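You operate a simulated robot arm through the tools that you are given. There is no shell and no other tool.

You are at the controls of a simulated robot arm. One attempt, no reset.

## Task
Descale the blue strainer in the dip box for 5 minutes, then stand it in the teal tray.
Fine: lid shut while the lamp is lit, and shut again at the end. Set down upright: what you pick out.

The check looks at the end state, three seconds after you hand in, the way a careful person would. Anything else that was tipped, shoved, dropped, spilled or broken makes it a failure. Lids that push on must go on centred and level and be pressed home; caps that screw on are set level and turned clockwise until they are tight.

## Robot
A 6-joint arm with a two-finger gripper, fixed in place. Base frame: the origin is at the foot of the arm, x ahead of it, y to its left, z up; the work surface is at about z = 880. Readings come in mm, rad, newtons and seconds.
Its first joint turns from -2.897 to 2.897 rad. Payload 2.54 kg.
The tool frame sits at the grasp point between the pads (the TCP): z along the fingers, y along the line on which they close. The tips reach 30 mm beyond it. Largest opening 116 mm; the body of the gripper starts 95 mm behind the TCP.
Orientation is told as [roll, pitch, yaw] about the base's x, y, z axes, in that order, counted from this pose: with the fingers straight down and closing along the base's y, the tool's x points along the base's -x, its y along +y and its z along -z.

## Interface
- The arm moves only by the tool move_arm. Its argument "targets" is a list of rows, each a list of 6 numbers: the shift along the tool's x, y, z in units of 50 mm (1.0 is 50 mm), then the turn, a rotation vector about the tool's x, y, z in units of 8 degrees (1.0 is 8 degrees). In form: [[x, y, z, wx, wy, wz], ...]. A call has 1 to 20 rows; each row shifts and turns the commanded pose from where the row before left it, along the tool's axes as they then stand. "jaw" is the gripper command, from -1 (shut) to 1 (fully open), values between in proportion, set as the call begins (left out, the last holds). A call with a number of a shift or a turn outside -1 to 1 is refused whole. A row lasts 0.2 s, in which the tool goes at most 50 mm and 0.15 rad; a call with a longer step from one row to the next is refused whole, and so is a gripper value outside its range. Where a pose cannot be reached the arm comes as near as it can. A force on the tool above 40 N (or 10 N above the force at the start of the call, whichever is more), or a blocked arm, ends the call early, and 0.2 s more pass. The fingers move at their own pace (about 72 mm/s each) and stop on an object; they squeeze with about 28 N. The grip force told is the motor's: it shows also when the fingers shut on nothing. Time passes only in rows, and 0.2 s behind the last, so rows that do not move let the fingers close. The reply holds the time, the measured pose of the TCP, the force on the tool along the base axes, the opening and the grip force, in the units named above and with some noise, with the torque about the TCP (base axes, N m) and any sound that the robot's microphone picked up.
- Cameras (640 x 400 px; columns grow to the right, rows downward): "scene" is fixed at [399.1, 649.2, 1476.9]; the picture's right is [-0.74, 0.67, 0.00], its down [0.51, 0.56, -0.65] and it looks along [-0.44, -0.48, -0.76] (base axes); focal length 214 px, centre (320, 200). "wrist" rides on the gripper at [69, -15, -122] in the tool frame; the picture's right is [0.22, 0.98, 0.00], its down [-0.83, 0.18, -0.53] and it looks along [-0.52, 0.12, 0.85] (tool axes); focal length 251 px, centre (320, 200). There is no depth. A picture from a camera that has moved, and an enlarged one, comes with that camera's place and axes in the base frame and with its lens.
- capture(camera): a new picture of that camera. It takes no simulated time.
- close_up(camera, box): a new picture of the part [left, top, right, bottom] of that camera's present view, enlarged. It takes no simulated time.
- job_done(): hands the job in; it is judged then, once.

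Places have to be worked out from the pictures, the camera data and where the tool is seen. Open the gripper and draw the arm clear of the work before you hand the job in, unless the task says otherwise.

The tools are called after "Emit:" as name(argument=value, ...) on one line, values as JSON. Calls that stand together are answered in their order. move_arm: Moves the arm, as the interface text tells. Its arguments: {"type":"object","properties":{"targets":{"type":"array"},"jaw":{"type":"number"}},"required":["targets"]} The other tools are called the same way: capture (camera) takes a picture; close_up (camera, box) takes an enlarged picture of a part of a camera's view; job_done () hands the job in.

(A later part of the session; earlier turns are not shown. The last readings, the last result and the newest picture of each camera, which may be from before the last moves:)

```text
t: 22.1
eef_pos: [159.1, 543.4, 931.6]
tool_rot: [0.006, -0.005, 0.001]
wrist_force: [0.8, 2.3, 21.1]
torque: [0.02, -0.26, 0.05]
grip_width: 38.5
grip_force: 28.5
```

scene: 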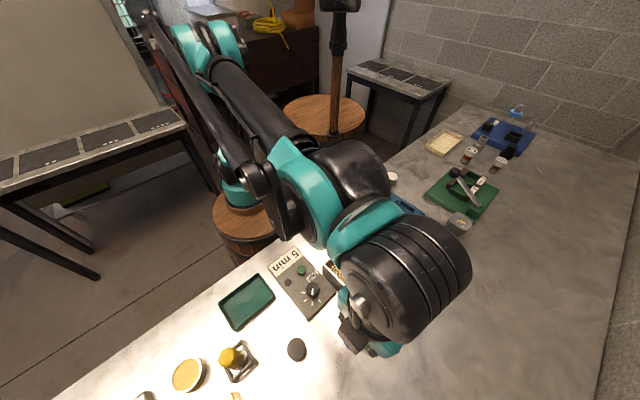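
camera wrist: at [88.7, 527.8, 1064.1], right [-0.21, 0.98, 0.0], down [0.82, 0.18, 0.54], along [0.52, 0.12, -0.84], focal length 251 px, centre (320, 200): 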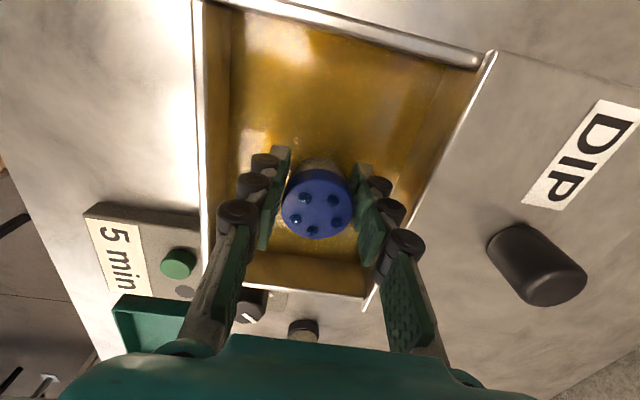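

The strainer is on the floor of the box, with 21 N of contact at TCP z 931.6. I'll ease off and open the fingers a little.

Emit:
move_arm(targets=[[0, 0, -0.008, 0, 0, 0], [0, 0, 0, 0, 0, 0]])

Emit:
move_arm(targets=[[0, 0, 0, 0, 0, 0], [0, 0, 0, 0, 0, 0]], jaw=0.0)

Emit:
close_up(camera="wrist", box=[180, 80, 480, 300])

```text
t: 22.7
eef_pos: [159.3, 544.1, 930.0]
tool_rot: [0.005, -0.004, -0.001]
wrist_force: [4.4, 5.0, 24.1]
torque: [0.15, -0.34, 0.04]
grip_width: 38.5
grip_force: 28.0
```

```text
t: 23.3
eef_pos: [159.3, 543.1, 930.6]
tool_rot: [0.004, -0.002, 0.001]
wrist_force: [-0.6, -0.8, 0.4]
torque: [0.01, -0.03, -0.01]
grip_width: 57.6
grip_force: 0.0
```

```text
1.82 times, centred on (330, 190) of wrist
camera zoom: at [88.4, 527.4, 1051.6], right [-0.21, 0.98, 0.0], down [0.82, 0.18, 0.54], along [0.52, 0.12, -0.84], focal length 457 px, centre (302, 218)
```

zoom: 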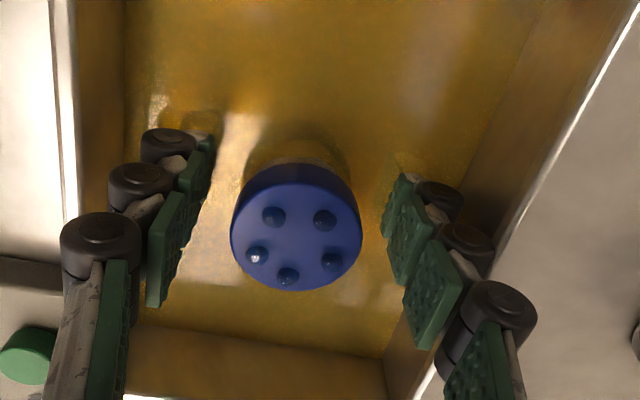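

Released and standing upright. I'll rise straight out of the box.

Emit:
move_arm(targets=[[0, 0, -0.4, 0, 0, 0], [0, 0, -0.6, 0, 0, 0], [0, 0, -0.8, 0, 0, 0], [0, 0, -0.9, 0, 0, 0]])

Emit:
capture(camera="wrist")

Emit:
close_up(camera="scene", box=[290, 215, 440, 340])

```text
t: 24.3
eef_pos: [159.6, 542.0, 1066.1]
tool_rot: [0.005, -0.001, 0.001]
wrist_force: [0.1, 0.2, -0.2]
torque: [-0.05, 0.01, -0.01]
grip_width: 58.0
grip_force: 0.1
```

```text
taken
camera wrist: at [89.1, 526.0, 1187.3], right [-0.21, 0.98, 0.0], down [0.82, 0.18, 0.54], along [0.52, 0.12, -0.84], focal length 251 px, centre (320, 200)
```

wrist: 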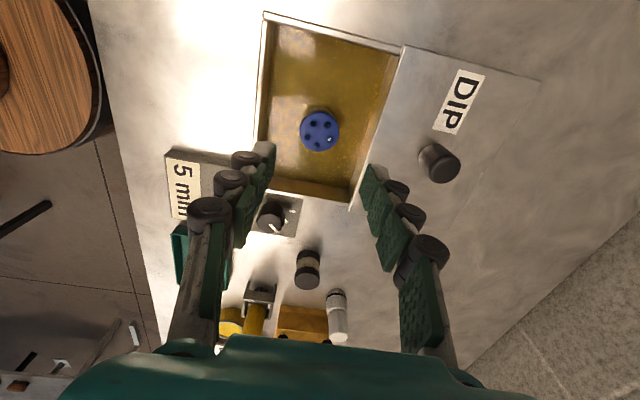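

```text
3.20 times, centred on (365, 278) of scene
camera zoom: at [399.1, 649.2, 1476.9], right [-0.74, 0.67, 0.0], down [0.51, 0.56, -0.65], along [-0.44, -0.48, -0.76], focal length 686 px, centre (176, -48)
```

zoom: 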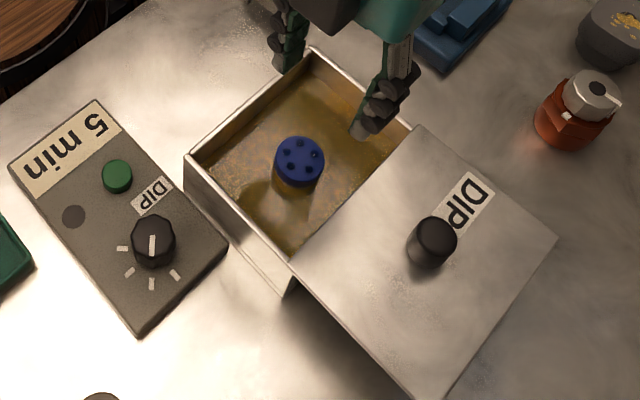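

The strainer stands upright in the bath. Now I'll go back over the lid knob, near (157, 653), and take hold of it.

Emit:
move_arm(targets=[[0.02, 0.74, 0, 0, 0, 0], [0.02, 0.74, 0, 0, 0, 0], [0.02, 0.74, 0, 0, 0, 0], [0, 0, 0.7, 0, 0, 0], [0, 0, 0.5, 0, 0, 0]], jaw=-0.05)

Emit:
close_up(camera="wrist", box=[220, 100, 420, 260])

```text
t: 25.5
eef_pos: [156.2, 654.3, 1005.2]
tool_rot: [0.005, 0.0, 0.0]
wrist_force: [-0.7, 0.0, -0.1]
torque: [-0.02, -0.01, -0.03]
grip_width: 55.1
grip_force: 0.1
```

```text
2.50 times, centred on (320, 180) of wrist
camera zoom: at [85.6, 638.3, 1127.3], right [-0.21, 0.98, 0.0], down [0.82, 0.18, 0.54], along [0.52, 0.12, -0.84], focal length 629 px, centre (320, 250)
```

zoom: 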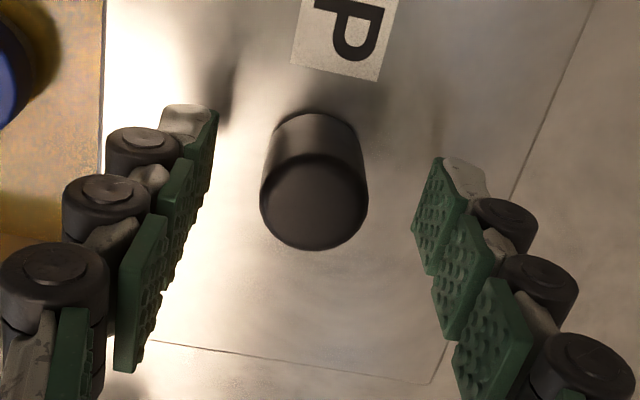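

The knob is centred between the fingers. I'll drop 5 mm and close.

Emit:
move_arm(targets=[[0, 0, 0.1, 0, 0, 0]])

Emit:
move_arm(targets=[[0, 0, 0, 0, 0, 0], [0, 0, 0, 0, 0, 0], [0, 0, 0, 0, 0, 0]], jaw=-0.8)

```text
t: 25.9
eef_pos: [155.5, 654.3, 1001.2]
tool_rot: [0.006, -0.002, 0.001]
wrist_force: [-0.9, 0.2, 0.4]
torque: [0.02, 0.0, -0.02]
grip_width: 55.0
grip_force: 0.0
```

```text
t: 26.7
eef_pos: [156.1, 653.7, 1001.0]
tool_rot: [0.004, -0.003, 0.0]
wrist_force: [-0.1, 0.6, -0.3]
torque: [0.04, 0.04, -0.01]
grip_width: 26.8
grip_force: 45.4
```

Hold is clean with almost no load. I'll slide the lid back toward −y.

Emit:
move_arm(targets=[[0, -0.15, 0, 0, 0, 0], [0, -0.25, 0, 0, 0, 0], [0, -0.25, 0, 0, 0, 0], [0, -0.25, 0, 0, 0, 0], [0, -0.25, 0, 0, 0, 0]])

Emit:
close_up(camera="scene", box=[300, 220, 450, 350])

```text
t: 27.9
eef_pos: [155.4, 596.3, 1002.8]
tool_rot: [0.005, -0.004, 0.001]
wrist_force: [8.3, 0.2, 9.2]
torque: [0.02, -0.26, 0.02]
grip_width: 26.9
grip_force: 45.5
```

```text
3.08 times, centred on (375, 285) of scene
camera zoom: at [399.1, 649.2, 1476.9], right [-0.74, 0.67, 0.0], down [0.51, 0.56, -0.65], along [-0.44, -0.48, -0.76], focal length 660 px, centre (151, -62)
```

zoom: 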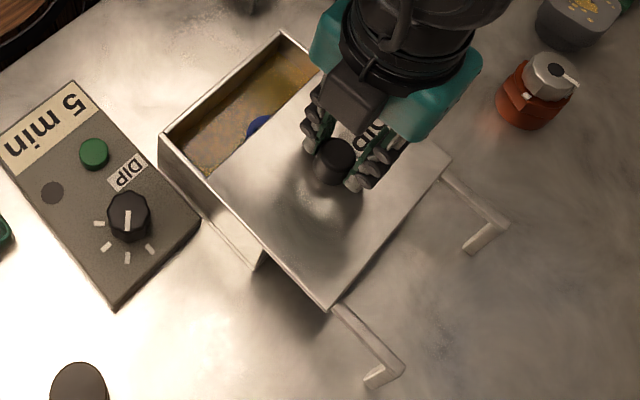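

The lid is halfway back and clears the strainer. I'll continue to the closed position.

Emit:
move_arm(targets=[[0, -0.25, 0, 0, 0, 0], [0, -0.25, 0, 0, 0, 0], [0, -0.25, 0, 0, 0, 0], [0, -0.2, 0, 0, 0, 0], [0, -0.1, 0, 0, 0, 0]])

Emit:
close_up(camera="scene", box=[300, 220, 450, 350])

```text
t: 29.1
eef_pos: [157.6, 544.1, 1001.2]
tool_rot: [0.005, -0.003, 0.0]
wrist_force: [6.9, 0.7, 17.4]
torque: [0.04, -0.29, -0.04]
grip_width: 27.0
grip_force: 45.0
```

```text
3.08 times, centred on (375, 285) of scene
camera zoom: at [399.1, 649.2, 1476.9], right [-0.74, 0.67, 0.0], down [0.51, 0.56, -0.65], along [-0.44, -0.48, -0.76], focal length 660 px, centre (151, -62)
```

zoom: 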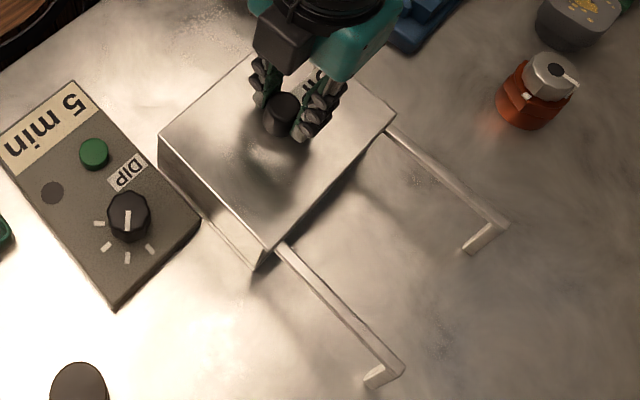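

Almost shut. I'll push the last few millimetres until it meets the stop.

Emit:
move_arm(targets=[[0, -0.06, 0, 0, 0, 0], [0, -0.04, 0, 0, 0, 0]])

```text
t: 29.7
eef_pos: [156.1, 539.6, 1000.9]
tool_rot: [0.008, -0.002, -0.001]
wrist_force: [8.3, 12.3, 28.4]
torque: [0.38, -0.27, 0.04]
grip_width: 27.0
grip_force: 45.1
```

A 12 N stop force at y 539.6, the original closed position, so the lid is shut. I'll release, rise and check.

Emit:
move_arm(targets=[[0, 0, 0, 0, 0, 0], [0, 0, 0, 0, 0, 0]], jaw=-0.07)

Emit:
move_arm(targets=[[0, 0, -0.4, 0, 0, 0], [0, 0, -0.8, 0, 0, 0], [0, 0, -0.4, 0, 0, 0]])

Emit:
capture(camera="wrist")

Emit:
close_up(camera="scene", box=[270, 220, 450, 350])

```text
t: 30.3
eef_pos: [156.9, 538.9, 1000.9]
tool_rot: [0.005, -0.002, 0.002]
wrist_force: [-0.2, 0.0, 0.2]
torque: [0.05, 0.01, -0.01]
grip_width: 54.0
grip_force: 0.0
```

```text
t: 31.1
eef_pos: [155.8, 537.8, 1080.6]
tool_rot: [0.004, -0.002, 0.001]
wrist_force: [0.3, 0.1, -1.1]
torque: [0.0, 0.01, 0.01]
grip_width: 54.1
grip_force: 0.0
```

```text
taken
camera wrist: at [85.9, 522.0, 1202.5], right [-0.21, 0.98, 0.0], down [0.82, 0.18, 0.54], along [0.52, 0.12, -0.84], focal length 251 px, centre (320, 200)
```

wrist: 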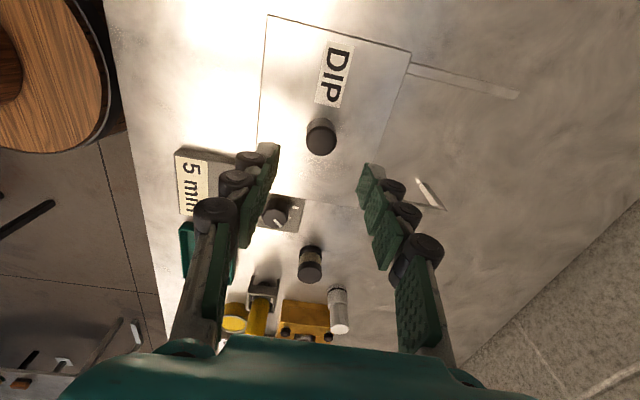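

```text
3.08 times, centred on (360, 285) of scene
camera zoom: at [399.1, 649.2, 1476.9], right [-0.74, 0.67, 0.0], down [0.51, 0.56, -0.65], along [-0.44, -0.48, -0.76], focal length 660 px, centre (197, -62)
```

zoom: 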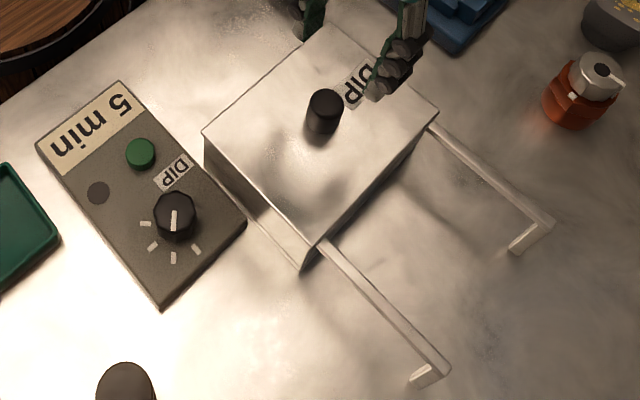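

The lid is shut. The green button is near (277, 444). I'll move above it with the fingers closed.

Emit:
move_arm(targets=[[-0.605, -0.468, 0, 0, 0, 0], [-0.605, -0.468, 0, 0, 0, 0], [-0.605, -0.468, 0.2, 0, 0, 0], [-0.605, -0.468, 0.5, 0, 0, 0]], jaw=-1)

Emit:
capture(camera="wrist")

Emit:
close_up(camera="scene", box=[250, 220, 380, 330])

```text
t: 32.1
eef_pos: [276.5, 444.7, 1044.6]
tool_rot: [0.006, -0.001, 0.001]
wrist_force: [-0.4, -0.7, -0.3]
torque: [-0.01, 0.0, -0.02]
grip_width: 0.1
grip_force: 27.9
```

```text
taken
camera wrist: at [207.0, 429.5, 1166.4], right [-0.22, 0.98, 0.0], down [0.82, 0.18, 0.54], along [0.52, 0.12, -0.84], focal length 251 px, centre (320, 200)
```

wrist: 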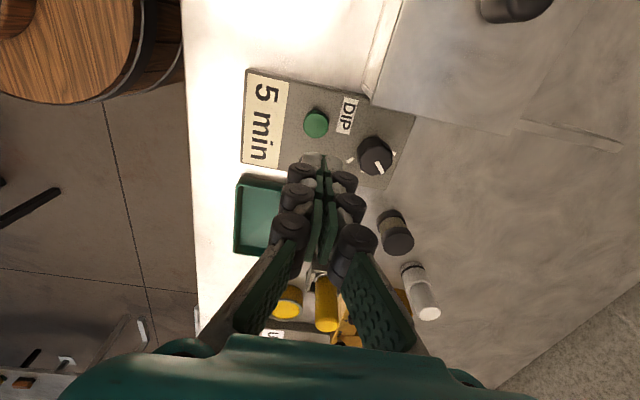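

```text
3.64 times, centred on (315, 275) of scene
camera zoom: at [399.1, 649.2, 1476.9], right [-0.74, 0.67, 0.0], down [0.51, 0.56, -0.65], along [-0.44, -0.48, -0.76], focal length 780 px, centre (338, -73)
```

zoom: 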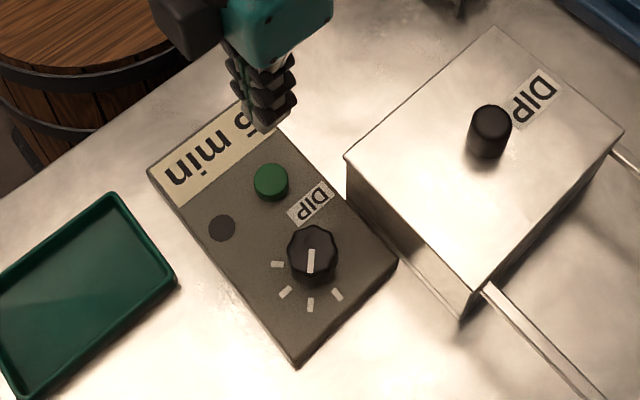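

The button is directly beneath the closed tips. I'll descend to just above it, then press in small steps.

Emit:
move_arm(targets=[[0, -0.02, 0.6, 0, 0, 0], [0, 0, 0.6, 0, 0, 0], [0, 0, 0.4, 0, 0, 0], [0, 0, 0.14, 0, 0, 0]])

Emit:
close_up(camera="wrist", box=[220, 80, 420, 230])

Emit:
close_up(camera="scene", box=[265, 230, 345, 310])

```text
t: 33.1
eef_pos: [277.6, 444.3, 958.4]
tool_rot: [0.005, 0.0, 0.002]
wrist_force: [-0.4, -1.0, -0.4]
torque: [-0.01, -0.01, 0.01]
grip_width: 0.0
grip_force: 27.9
```

```text
2.67 times, centred on (320, 155) of wrist
camera zoom: at [206.6, 429.1, 1079.7], right [-0.21, 0.98, 0.0], down [0.82, 0.18, 0.54], along [0.52, 0.12, -0.84], focal length 670 px, centre (320, 320)
```

zoom: 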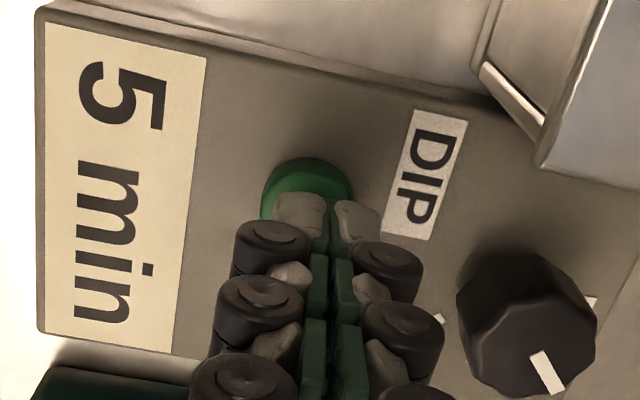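

```text
5.00 times, centred on (305, 270) of scene
camera zoom: at [399.1, 649.2, 1476.9], right [-0.74, 0.67, 0.0], down [0.51, 0.56, -0.65], along [-0.44, -0.48, -0.76], focal length 1072 px, centre (395, -150)
```

zoom: 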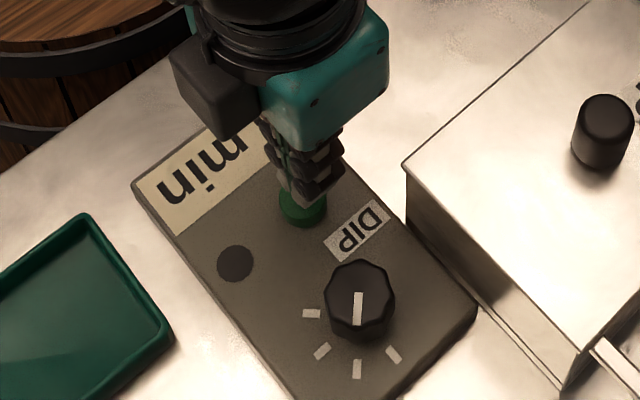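

The tips are centred over the button with about 13 mm to go. I'll press gently down.

Emit:
move_arm(targets=[[0, -0.01, 0.2, 0, 0, 0], [0, 0, 0.06, 0, 0, 0]])

Emit:
close_up(camera="scene", box=[265, 230, 345, 310])

```text
t: 33.7
eef_pos: [276.3, 443.8, 945.7]
tool_rot: [0.007, -0.001, 0.001]
wrist_force: [0.1, 0.3, 0.5]
torque: [0.0, -0.02, -0.01]
grip_width: 0.0
grip_force: 27.1
```

```text
5.00 times, centred on (305, 270) of scene
camera zoom: at [399.1, 649.2, 1476.9], right [-0.74, 0.67, 0.0], down [0.51, 0.56, -0.65], along [-0.44, -0.48, -0.76], focal length 1072 px, centre (395, -150)
```

zoom: 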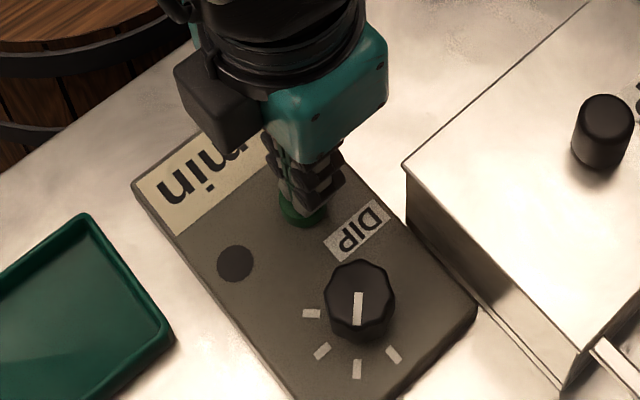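

No contact yet at TCP z 945.7. I'll continue down in 1.5–2 mm steps, watching the force.

Emit:
move_arm(targets=[[0, 0, 0.04, 0, 0, 0], [0, 0, 0.03, 0, 0, 0]])

```text
t: 34.3
eef_pos: [277.3, 444.5, 941.9]
tool_rot: [0.004, -0.001, 0.0]
wrist_force: [0.6, 0.5, -0.9]
torque: [-0.03, 0.01, 0.0]
grip_width: 0.0
grip_force: 28.2
```

Emit:
move_arm(targets=[[0, 0, 0.03, 0, 0, 0], [0, 0, 0.03, 0, 0, 0]])

Emit:
close_up(camera="scene", box=[265, 230, 345, 310])

```text
t: 34.9
eef_pos: [276.7, 444.4, 938.9]
tool_rot: [0.005, -0.001, 0.0]
wrist_force: [-0.1, 0.0, 1.4]
torque: [-0.02, 0.02, -0.01]
grip_width: 6.0
grip_force: 28.4
```

```text
5.00 times, centred on (305, 270) of scene
camera zoom: at [399.1, 649.2, 1476.9], right [-0.74, 0.67, 0.0], down [0.51, 0.56, -0.65], along [-0.44, -0.48, -0.76], focal length 1072 px, centre (395, -150)
```

zoom: 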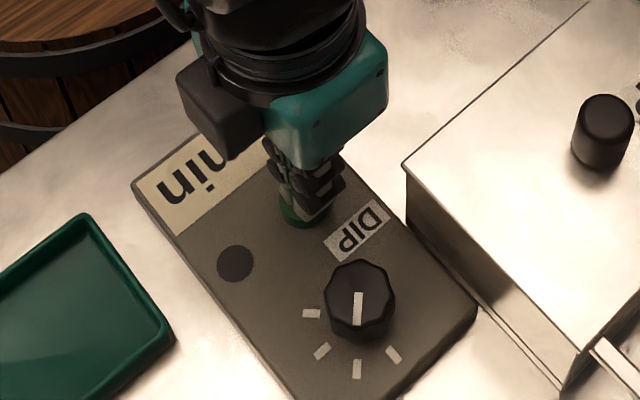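

The grip width reads 6 mm now, so something is spreading the tips. I'll look before pressing on.

Emit:
close_up(camera="wrist", box=[240, 90, 400, 220])

Emit:
close_up(camera="scene", box=[285, 250, 315, 280])

```text
3.08 times, centred on (320, 155) of wrist
camera zoom: at [206.5, 428.3, 1060.2], right [-0.21, 0.98, 0.0], down [0.82, 0.18, 0.54], along [0.52, 0.12, -0.84], focal length 774 px, centre (320, 338)
```

zoom: 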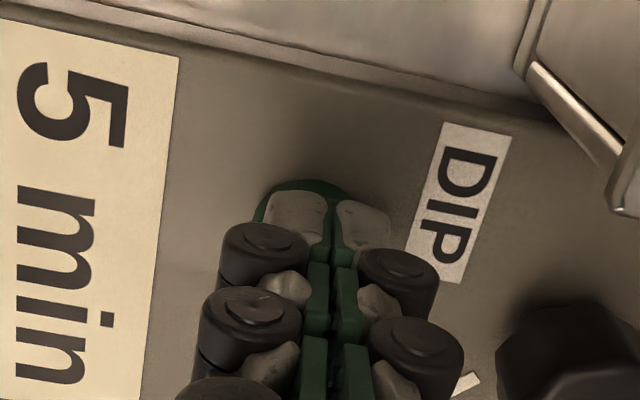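

```text
13.33 times, centred on (300, 265) of scene
camera zoom: at [399.1, 649.2, 1476.9], right [-0.74, 0.67, 0.0], down [0.51, 0.56, -0.65], along [-0.44, -0.48, -0.76], focal length 2860 px, centre (587, -667)
```

zoom: 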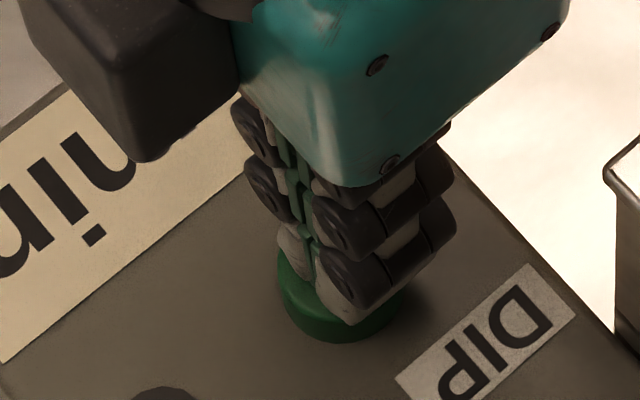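

The tips are on the button top. I'll keep pressing in 1 mm steps.

Emit:
move_arm(targets=[[0, 0, 0.02, 0, 0, 0], [0, 0, 0.02, 0, 0, 0]])

Emit:
close_up(camera="scene", box=[265, 230, 345, 310])

```text
t: 35.5
eef_pos: [276.8, 444.8, 937.5]
tool_rot: [0.004, -0.001, 0.0]
wrist_force: [-0.2, 0.9, 1.7]
torque: [-0.05, -0.02, 0.03]
grip_width: 6.1
grip_force: 29.1
heard: click
```

```text
5.00 times, centred on (305, 270) of scene
camera zoom: at [399.1, 649.2, 1476.9], right [-0.74, 0.67, 0.0], down [0.51, 0.56, -0.65], along [-0.44, -0.48, -0.76], focal length 1072 px, centre (395, -150)
```

zoom: 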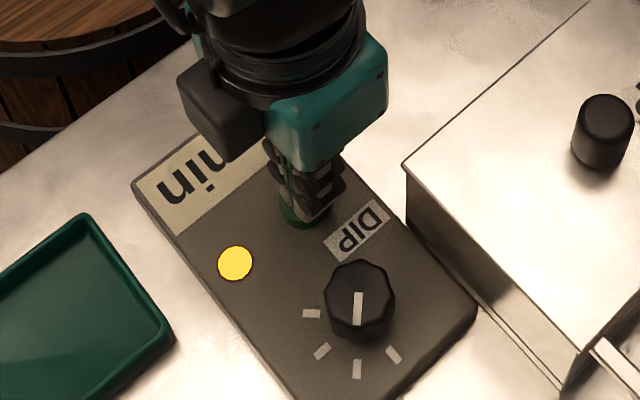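

A click was heard and the lamp is lit at about t = 35.3. I'll lift off the button straight up and then wait for the lamp.

Emit:
move_arm(targets=[[0, 0, -0.2, 0, 0, 0], [0, 0, -0.6, 0, 0, 0], [0, 0, -0.8, 0, 0, 0], [0, 0, -0.8, 0, 0, 0]])

Emit:
capture(camera="wrist")

Emit:
close_up(camera="scene", box=[250, 220, 450, 350])

```text
t: 36.5
eef_pos: [276.3, 443.0, 1058.2]
tool_rot: [0.005, -0.001, -0.001]
wrist_force: [0.8, -0.1, 0.3]
torque: [0.04, 0.02, -0.02]
grip_width: 0.2
grip_force: 28.8
```

```text
taken
camera wrist: at [205.8, 428.5, 1179.0], right [-0.21, 0.98, 0.0], down [0.82, 0.18, 0.54], along [0.52, 0.12, -0.84], focal length 251 px, centre (320, 200)
```

wrist: 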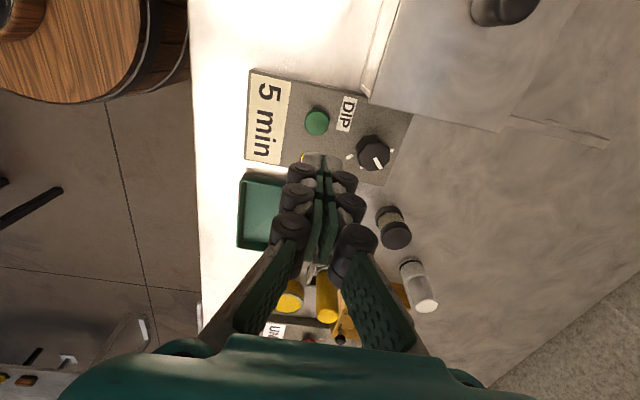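

```text
3.08 times, centred on (350, 285) of scene
camera zoom: at [399.1, 649.2, 1476.9], right [-0.74, 0.67, 0.0], down [0.51, 0.56, -0.65], along [-0.44, -0.48, -0.76], focal length 660 px, centre (228, -62)
```

zoom: 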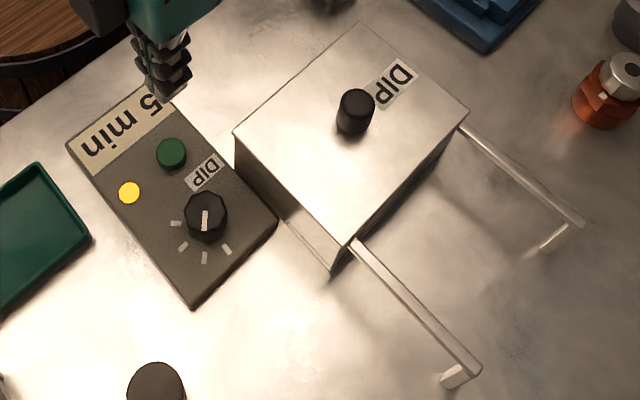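

The lamp is lit, the lid is shut and the dial is on 5 min. While it runs I'll move above the lid knob without touching it, then wait in place.

Emit:
move_arm(targets=[[0.6, 0.48, 0, 0, 0, 0], [0.6, 0.48, 0, 0, 0, 0], [0.6, 0.48, 0, 0, 0, 0], [0.6, 0.48, 0, 0, 0, 0], [0, 0, 0, 0, 0, 0], [0, 0, 0, 0, 0, 0], [0, 0, 0, 0, 0, 0], [0, 0, 0, 0, 0, 0], [0, 0, 0, 0, 0, 0], [0, 0, 0, 0, 0, 0], [0, 0, 0, 0, 0, 0], [0, 0, 0, 0, 0, 0], [0, 0, 0, 0, 0, 0], [0, 0, 0, 0, 0, 0], [0, 0, 0, 0, 0, 0], [0, 0, 0, 0, 0, 0], [0, 0, 0, 0, 0, 0], [0, 0, 0, 0, 0, 0], [0, 0, 0, 0, 0, 0], [0, 0, 0, 0, 0, 0]], jaw=-0.07)

Emit:
close_up(camera="scene", box=[250, 220, 450, 350])

```text
t: 40.7
eef_pos: [155.6, 538.6, 1057.5]
tool_rot: [0.005, -0.003, -0.001]
wrist_force: [-0.4, -0.3, 0.4]
torque: [0.03, 0.02, -0.02]
grip_width: 54.1
grip_force: 0.0
```

```text
3.08 times, centred on (350, 285) of scene
camera zoom: at [399.1, 649.2, 1476.9], right [-0.74, 0.67, 0.0], down [0.51, 0.56, -0.65], along [-0.44, -0.48, -0.76], focal length 660 px, centre (228, -62)
```

zoom: 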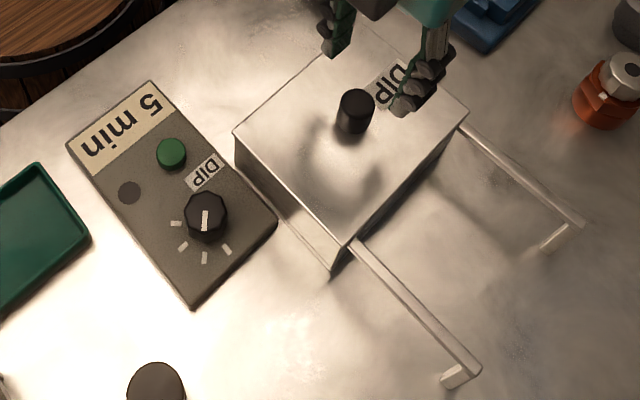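

The lamp has gone out, so the cycle has finished; 5 minutes runs as about 5 s of simulated time. I'll take the lid knob again.

Emit:
move_arm(targets=[[-0.01, 0.01, 0.6, 0, 0, 0], [0, 0, 0.4, 0, 0, 0], [0, 0, 0.13, 0, 0, 0]])

Emit:
close_up(camera="wrist", box=[220, 100, 420, 260])

Emit:
close_up(camera="scene", box=[250, 220, 450, 350])

```text
t: 41.5
eef_pos: [155.9, 541.1, 1000.0]
tool_rot: [0.006, -0.001, 0.001]
wrist_force: [-0.3, 0.0, -0.5]
torque: [-0.03, 0.0, -0.02]
grip_width: 54.3
grip_force: 0.0
```

```text
2.50 times, centred on (320, 180) of wrist
camera zoom: at [86.3, 524.3, 1121.0], right [-0.21, 0.98, 0.0], down [0.82, 0.18, 0.54], along [0.52, 0.12, -0.84], focal length 629 px, centre (320, 250)
```

zoom: 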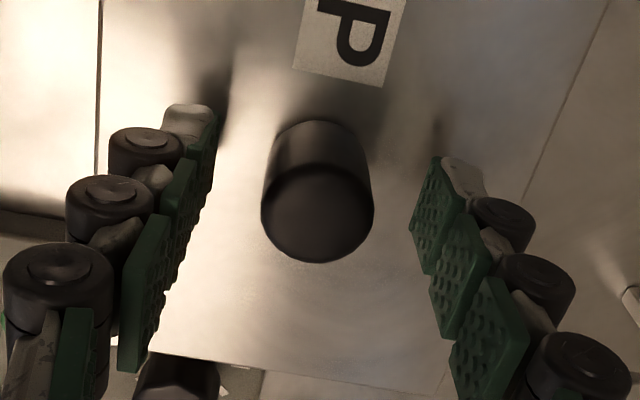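

```text
3.08 times, centred on (350, 285) of scene
camera zoom: at [399.1, 649.2, 1476.9], right [-0.74, 0.67, 0.0], down [0.51, 0.56, -0.65], along [-0.44, -0.48, -0.76], focal length 660 px, centre (228, -62)
```

zoom: 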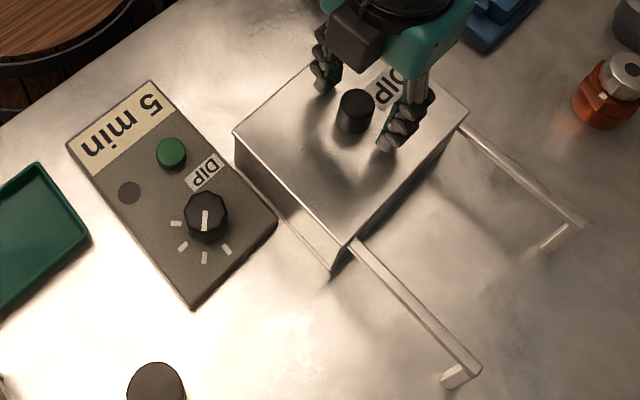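

The lamp is still off and the knob is between the fingers. I'll close on it and slide the lid open.

Emit:
move_arm(targets=[[0, 0, 0, 0, 0, 0], [0, 0, 0, 0, 0, 0], [0, 0, 0, 0, 0, 0]], jaw=-0.8)

Emit:
move_arm(targets=[[0, 0.1, 0, 0, 0, 0], [0, 0.2, 0, 0, 0, 0], [0, 0.25, 0, 0, 0, 0], [0, 0.25, 0, 0, 0, 0]])

Emit:
close_up(camera="scene", box=[300, 220, 450, 350])

```text
t: 42.3
eef_pos: [156.4, 541.1, 1000.7]
tool_rot: [0.005, -0.001, 0.002]
wrist_force: [-0.2, -0.1, -5.1]
torque: [-0.01, -0.05, -0.01]
grip_width: 27.1
grip_force: 44.8
```

```text
t: 43.3
eef_pos: [156.5, 580.1, 999.8]
tool_rot: [0.004, 0.0, -0.001]
wrist_force: [-6.6, 1.0, -37.6]
torque: [0.02, 0.34, 0.05]
grip_width: 27.0
grip_force: 44.9
```

```text
3.08 times, centred on (375, 285) of scene
camera zoom: at [399.1, 649.2, 1476.9], right [-0.74, 0.67, 0.0], down [0.51, 0.56, -0.65], along [-0.44, -0.48, -0.76], focal length 660 px, centre (151, -62)
```

zoom: 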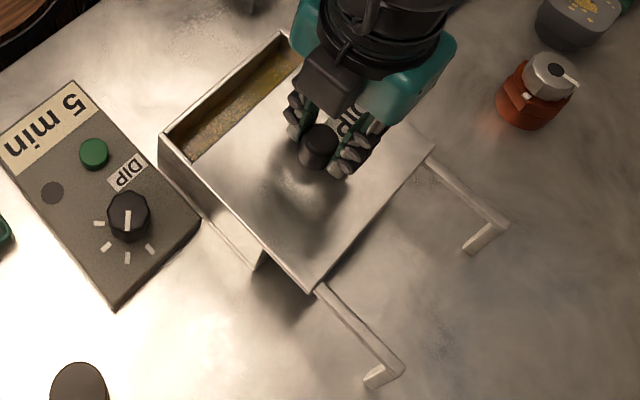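

The lid is sliding, with 37 N of upward pull near the limit. I'll lower a little as I keep sliding.

Emit:
move_arm(targets=[[0, 0, 0.016, 0, 0, 0], [0.002, 0.22, 0.004, 0, 0, 0], [0.002, 0.22, 0.004, 0, 0, 0], [0.002, 0.22, 0.004, 0, 0, 0]])

Emit:
move_arm(targets=[[0.002, 0.22, 0.004, 0, 0, 0], [0.002, 0.22, 0.004, 0, 0, 0], [0.002, 0.22, 0.004, 0, 0, 0], [0, 0.12, 0.002, 0, 0, 0]])

Emit:
close_up(camera="scene", box=[300, 220, 450, 350])

```text
t: 44.3
eef_pos: [156.4, 612.8, 1000.6]
tool_rot: [0.004, -0.002, 0.0]
wrist_force: [-7.2, 0.9, 7.8]
torque: [-0.12, 0.31, 0.02]
grip_width: 27.1
grip_force: 44.9
```

```text
t: 45.3
eef_pos: [157.0, 652.0, 1000.8]
tool_rot: [0.007, -0.003, 0.0]
wrist_force: [-3.3, 1.2, 31.6]
torque: [-0.07, -0.07, -0.03]
grip_width: 26.9
grip_force: 44.9
```

```text
3.08 times, centred on (375, 285) of scene
camera zoom: at [399.1, 649.2, 1476.9], right [-0.74, 0.67, 0.0], down [0.51, 0.56, -0.65], along [-0.44, -0.48, -0.76], focal length 660 px, centre (151, -62)
```

zoom: 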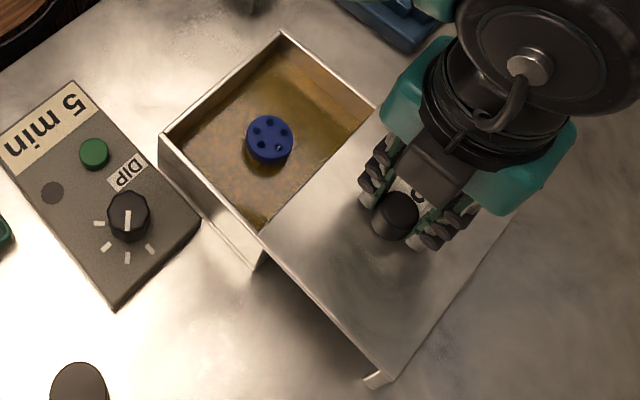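

The lid is open again with the strainer upright inside. I'll ease the downward load, release and rise.

Emit:
move_arm(targets=[[0, 0, -0.01, 0, 0, 0]])

Emit:
move_arm(targets=[[0, 0, 0, 0, 0, 0], [0, 0, 0, 0, 0, 0]], jaw=-0.07)

Emit:
move_arm(targets=[[0, 0, -0.4, 0, 0, 0], [0, 0, -0.5, 0, 0, 0], [0, 0, -0.5, 0, 0, 0], [0, -0.74, 0, 0, 0, 0], [0, -0.74, 0, 0, 0, 0], [0, -0.7, 0, 0, 0, 0]])

Emit:
capture(camera="wrist")

Emit:
close_up(camera="scene", box=[300, 220, 450, 350])

```text
t: 45.7
eef_pos: [155.6, 651.2, 1001.5]
tool_rot: [0.005, -0.003, 0.0]
wrist_force: [-2.6, -1.2, 23.2]
torque: [-0.01, -0.09, 0.0]
grip_width: 27.1
grip_force: 45.2
```

```text
t: 46.3
eef_pos: [155.5, 651.5, 999.4]
tool_rot: [0.004, -0.001, 0.0]
wrist_force: [0.4, 0.5, 0.1]
torque: [0.02, -0.01, -0.01]
grip_width: 54.1
grip_force: 0.0
```

```text
t: 47.7
eef_pos: [156.1, 541.4, 1069.8]
tool_rot: [0.005, -0.002, 0.0]
wrist_force: [0.6, 0.8, 0.0]
torque: [-0.06, 0.0, 0.0]
grip_width: 53.8
grip_force: 0.1
```

```text
taken
camera wrist: at [85.9, 526.2, 1191.3], right [-0.21, 0.98, 0.0], down [0.82, 0.18, 0.54], along [0.52, 0.12, -0.84], focal length 251 px, centre (320, 200)
```

wrist: 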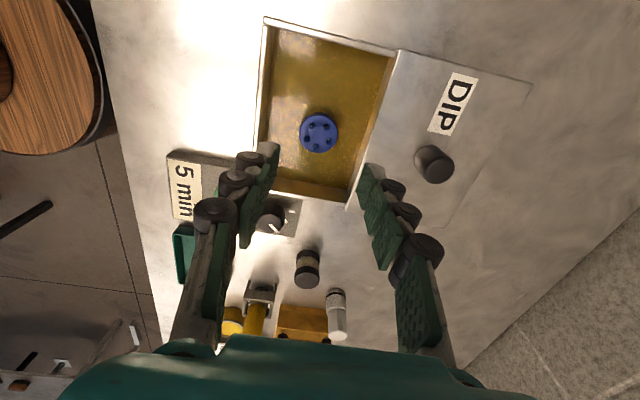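

```text
3.08 times, centred on (375, 285) of scene
camera zoom: at [399.1, 649.2, 1476.9], right [-0.74, 0.67, 0.0], down [0.51, 0.56, -0.65], along [-0.44, -0.48, -0.76], focal length 660 px, centre (151, -62)
```

zoom: 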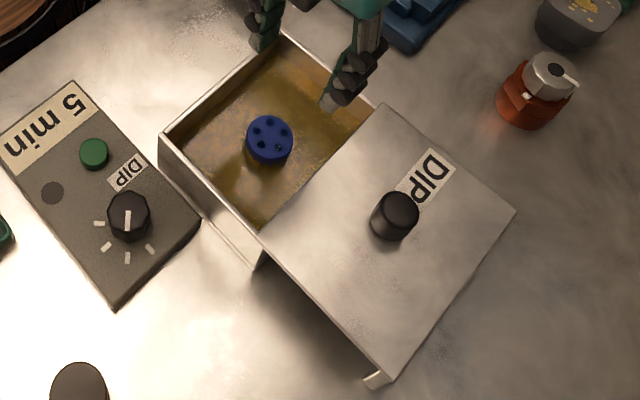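

The strainer is at about (159, 543). I'll descend around it, gripping about 10 mm higher this time so the tips will stay above the tray rim later.

Emit:
move_arm(targets=[[-0.06, 0.035, 0.6, 0, 0, 0], [0, 0, 0.6, 0, 0, 0], [0, 0, 0.6, 0, 0, 0], [0, 0, 0.5, 0, 0, 0], [0, 0, 0.25, 0, 0, 0]])

Emit:
close_up(camera="wrist", box=[180, 80, 480, 300])

Emit:
close_up(camera="scene", box=[310, 210, 420, 300])

```text
t: 48.9
eef_pos: [157.7, 544.5, 940.6]
tool_rot: [0.007, -0.001, 0.0]
wrist_force: [0.3, 0.0, 1.0]
torque: [-0.02, 0.0, 0.01]
grip_width: 54.1
grip_force: 0.1
```

```text
1.82 times, centred on (330, 190) of wrist
camera zoom: at [89.2, 529.1, 1062.5], right [-0.21, 0.98, 0.0], down [0.82, 0.18, 0.54], along [0.52, 0.12, -0.84], focal length 457 px, centre (302, 218)
```

zoom: 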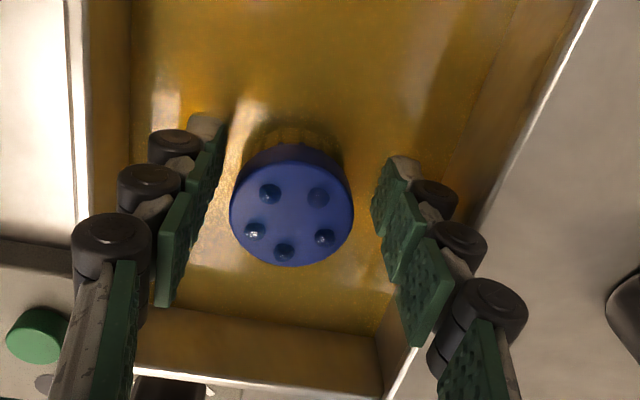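

```text
4.44 times, centred on (365, 255) of scene
camera zoom: at [399.1, 649.2, 1476.9], right [-0.74, 0.67, 0.0], down [0.51, 0.56, -0.65], along [-0.44, -0.48, -0.76], focal length 953 px, centre (120, -44)
```

zoom: 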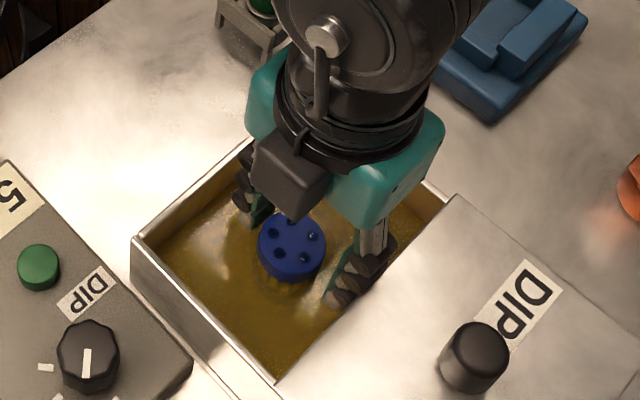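

The strainer is centred between the fingers. I'll close on it.

Emit:
move_arm(targets=[[0, -0.02, 0, 0, 0, 0], [0, 0, 0, 0, 0, 0], [0, 0, 0, 0, 0, 0]], jaw=-0.6)

Emit:
move_arm(targets=[[0, 0, -0.2, 0, 0, 0], [0, 0, -0.4, 0, 0, 0], [0, 0, -0.6, 0, 0, 0], [0, 0, -0.6, 0, 0, 0], [0, 0, -0.6, 0, 0, 0]])

Emit:
capture(camera="wrist")

Emit:
close_up(camera="scene", box=[310, 190, 430, 300])

```text
t: 49.7
eef_pos: [158.4, 543.3, 940.7]
tool_rot: [0.006, -0.002, -0.001]
wrist_force: [-0.3, 0.0, 0.2]
torque: [0.02, -0.02, 0.01]
grip_width: 38.5
grip_force: 28.2
```

```text
t: 50.9
eef_pos: [158.2, 544.7, 1063.4]
tool_rot: [0.006, -0.001, 0.0]
wrist_force: [-0.1, -0.1, -1.0]
torque: [-0.01, 0.02, -0.01]
grip_width: 38.5
grip_force: 28.3
```

```text
taken
camera wrist: at [89.2, 528.6, 1183.5], right [-0.21, 0.98, 0.0], down [0.82, 0.18, 0.54], along [0.52, 0.12, -0.84], focal length 251 px, centre (320, 200)
```

wrist: 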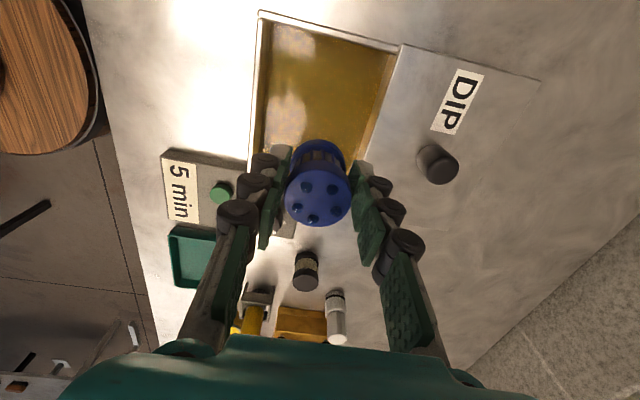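

```text
3.64 times, centred on (370, 245) of scene
camera zoom: at [399.1, 649.2, 1476.9], right [-0.74, 0.67, 0.0], down [0.51, 0.56, -0.65], along [-0.44, -0.48, -0.76], focal length 780 px, centre (138, 36)
```

zoom: 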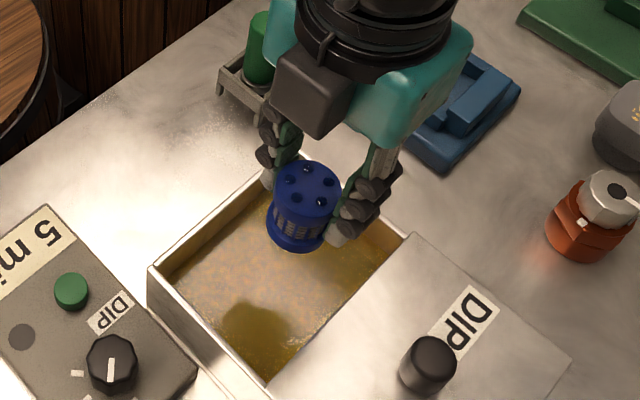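

The strainer is held upright and its slots now look clean. I'll carry it over the teal tray, centred near (426, 407).

Emit:
move_arm(targets=[[-0.766, -0.392, 0, 0, 0, 0], [-0.766, -0.392, 0, 0, 0, 0], [-0.766, -0.392, 0, 0, 0, 0], [-0.766, -0.392, 0, 0, 0, 0], [-0.766, -0.392, 0, 0, 0, 0], [-0.766, -0.392, 0, 0, 0, 0], [-0.766, -0.392, 0, 0, 0, 0]])

Emit:
capture(camera="wrist")

Emit:
close_up(camera="scene", box=[180, 230, 320, 350])

```text
t: 52.5
eef_pos: [427.5, 406.6, 1062.6]
tool_rot: [0.005, -0.004, 0.002]
wrist_force: [-0.8, 0.7, -1.5]
torque: [-0.03, 0.01, -0.04]
grip_width: 38.8
grip_force: 27.8
```

```text
taken
camera wrist: at [357.0, 390.4, 1182.5], right [-0.22, 0.98, 0.0], down [0.82, 0.18, 0.54], along [0.52, 0.12, -0.84], focal length 251 px, centre (320, 200)
```

wrist: 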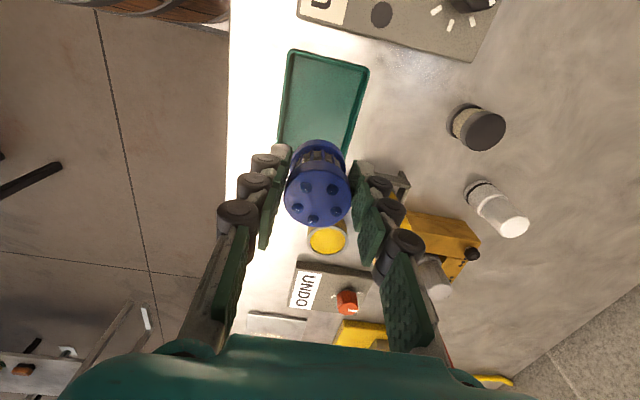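

```text
3.33 times, centred on (250, 290) of scene
camera zoom: at [399.1, 649.2, 1476.9], right [-0.74, 0.67, 0.0], down [0.51, 0.56, -0.65], along [-0.44, -0.48, -0.76], focal length 715 px, centre (553, -100)
```

zoom: 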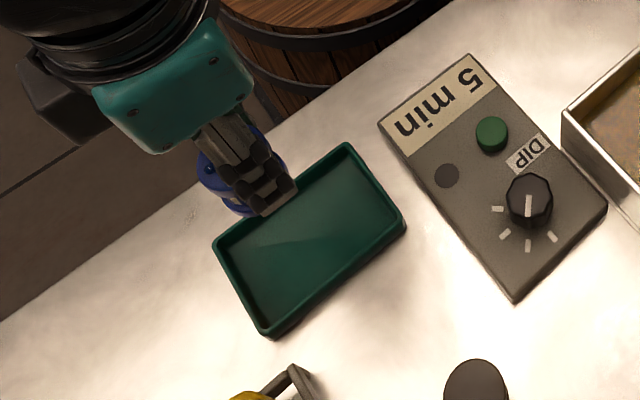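

The tray measures x 367–484, y 364–445, so the strainer is centred over it. I'll lower to just above the floor.

Emit:
move_arm(targets=[[0, -0.02, 0.6, 0, 0, 0], [0, 0, 0.6, 0, 0, 0], [0, 0, 0.6, 0, 0, 0], [0, 0, 0.4, 0, 0, 0], [0, 0, 0.12, 0, 0, 0]])

Emit:
capture(camera="wrist")

Emit:
close_up(camera="scene", box=[190, 240, 310, 340])

```text
t: 53.7
eef_pos: [429.4, 405.0, 946.3]
tool_rot: [0.005, -0.001, 0.0]
wrist_force: [0.6, 0.5, -1.5]
torque: [-0.01, -0.05, -0.03]
grip_width: 38.6
grip_force: 28.4
```

```text
taken
camera wrist: at [357.7, 390.2, 1066.0], right [-0.21, 0.98, 0.0], down [0.82, 0.18, 0.54], along [0.52, 0.12, -0.84], focal length 251 px, centre (320, 200)
```

wrist: 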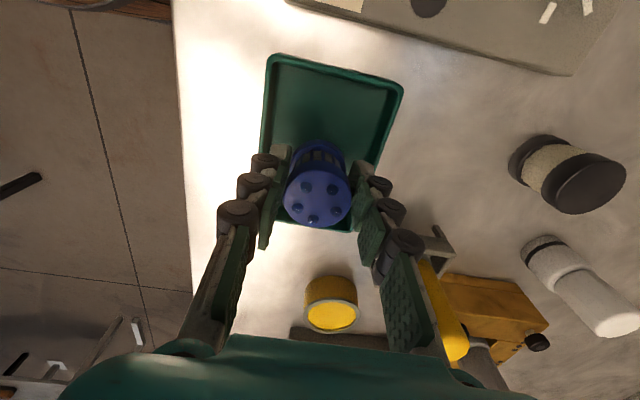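

```text
4.00 times, centred on (250, 290) of scene
camera zoom: at [399.1, 649.2, 1476.9], right [-0.74, 0.67, 0.0], down [0.51, 0.56, -0.65], along [-0.44, -0.48, -0.76], focal length 858 px, centre (600, -160)
```

zoom: 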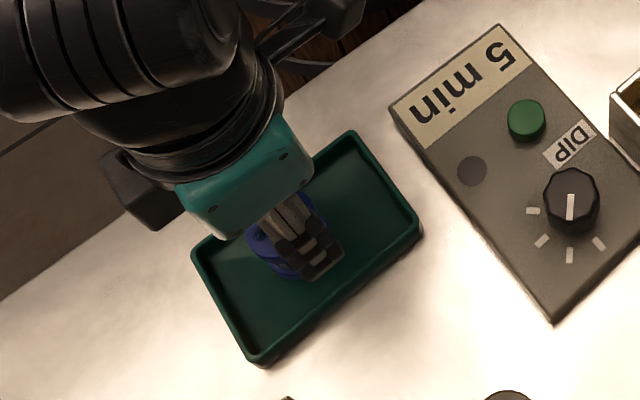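

The strainer is over the tray floor and clear of the rim. I'll lower in small steps until contact.

Emit:
move_arm(targets=[[0.02, 0, 0.12, 0, 0, 0], [0, 0, 0.04, 0, 0, 0], [0, 0, 0.03, 0, 0, 0]])

```text
t: 54.5
eef_pos: [426.4, 406.2, 936.3]
tool_rot: [0.005, -0.001, 0.001]
wrist_force: [-0.5, -1.3, -0.9]
torque: [-0.04, 0.01, 0.0]
grip_width: 38.6
grip_force: 28.2
```

No contact yet at z 936. I'll keep going in 1 mm steps.

Emit:
move_arm(targets=[[0, 0, 0.02, 0, 0, 0], [0, 0, 0.02, 0, 0, 0]])

```text
t: 55.1
eef_pos: [426.4, 407.0, 933.8]
tool_rot: [0.006, -0.002, -0.002]
wrist_force: [-0.7, -0.6, -1.0]
torque: [-0.01, -0.01, 0.01]
grip_width: 38.7
grip_force: 28.2
```

Emit:
move_arm(targets=[[0, 0, 0.02, 0, 0, 0], [0, 0, 0.02, 0, 0, 0]])

```text
t: 55.7
eef_pos: [427.1, 405.2, 931.4]
tool_rot: [0.005, -0.004, 0.0]
wrist_force: [2.4, 2.0, 24.8]
torque: [0.02, -0.24, 0.03]
grip_width: 39.0
grip_force: 28.4
```

Contact with the tray floor at 25 N. I'll ease off slightly and open the fingers to about 48 mm.

Emit:
move_arm(targets=[[0, 0, -0.008, 0, 0, 0]])

Emit:
move_arm(targets=[[0, 0, 0, 0, 0, 0], [0, 0, 0, 0, 0, 0]], jaw=-0.17)

Emit:
close_up(camera="wrist", box=[200, 60, 440, 260])

Emit:
close_up(camera="scene", box=[190, 240, 310, 340])

```text
t: 56.1
eef_pos: [426.7, 405.1, 932.7]
tool_rot: [0.005, -0.004, -0.001]
wrist_force: [1.7, 0.9, 18.1]
torque: [0.0, -0.26, 0.0]
grip_width: 38.8
grip_force: 28.1
```

```text
t: 56.7
eef_pos: [426.6, 405.8, 932.7]
tool_rot: [0.005, -0.002, 0.0]
wrist_force: [-0.4, 0.7, -0.2]
torque: [0.0, 0.02, 0.02]
grip_width: 48.2
grip_force: 0.0
```

```text
2.00 times, centred on (320, 160) of wrist
camera zoom: at [356.4, 390.5, 1053.4], right [-0.21, 0.98, 0.0], down [0.82, 0.18, 0.54], along [0.52, 0.12, -0.84], focal length 503 px, centre (320, 280)
```

zoom: 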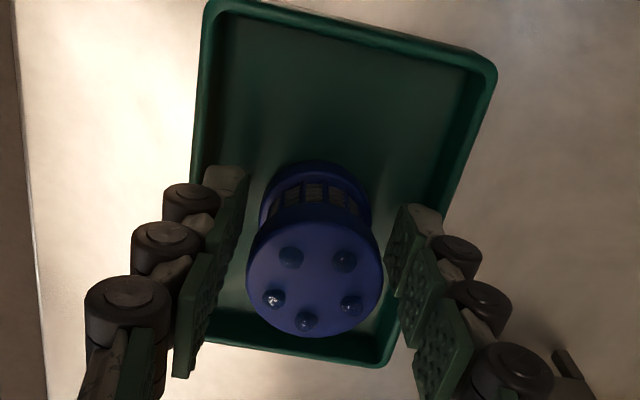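

```text
4.00 times, centred on (250, 290) of scene
camera zoom: at [399.1, 649.2, 1476.9], right [-0.74, 0.67, 0.0], down [0.51, 0.56, -0.65], along [-0.44, -0.48, -0.76], focal length 858 px, centre (600, -160)
```

zoom: 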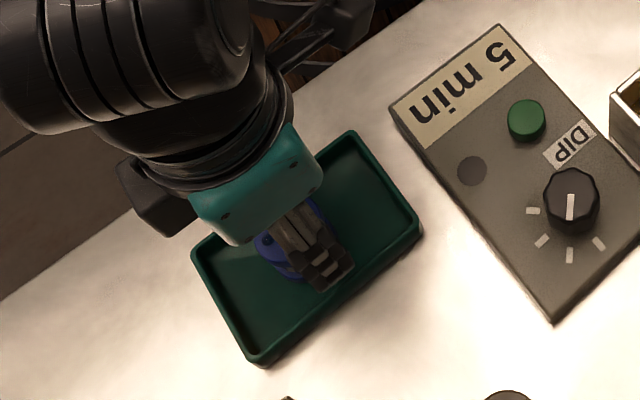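

The strainer is released and standing upright in the tray. I'll rise straight up.

Emit:
move_arm(targets=[[0, 0, -0.2, 0, 0, 0], [0, 0, -0.5, 0, 0, 0], [0, 0, -0.7, 0, 0, 0], [0, 0, -0.7, 0, 0, 0], [0, 0, -0.6, 0, 0, 0]])

Emit:
capture(camera="wrist")

Emit:
close_up(camera="scene", box=[180, 230, 320, 350])

```text
t: 57.9
eef_pos: [427.1, 406.0, 1067.1]
tool_rot: [0.005, -0.002, -0.001]
wrist_force: [0.4, -0.2, 0.2]
torque: [0.0, -0.05, -0.02]
grip_width: 48.1
grip_force: 0.1
```

```text
taken
camera wrist: at [356.7, 390.2, 1188.5], right [-0.21, 0.98, 0.0], down [0.82, 0.18, 0.54], along [0.52, 0.12, -0.84], focal length 251 px, centre (320, 200)
```

wrist: 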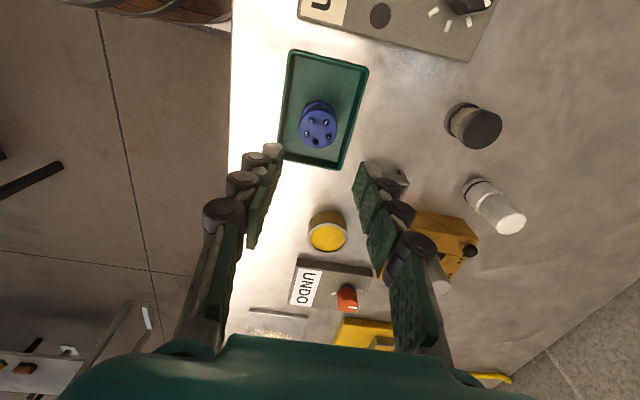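

```text
3.33 times, centred on (250, 290) of scene
camera zoom: at [399.1, 649.2, 1476.9], right [-0.74, 0.67, 0.0], down [0.51, 0.56, -0.65], along [-0.44, -0.48, -0.76], focal length 715 px, centre (553, -100)
```

zoom: 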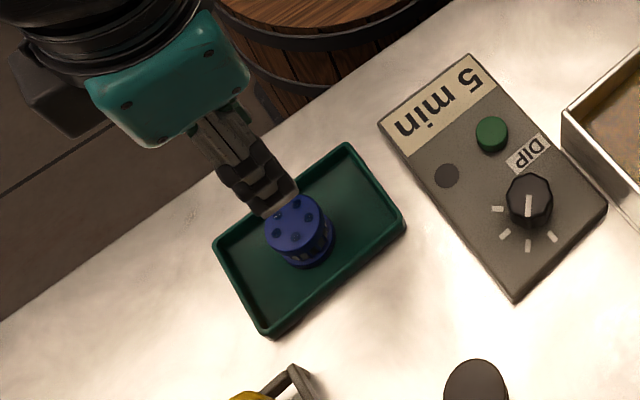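

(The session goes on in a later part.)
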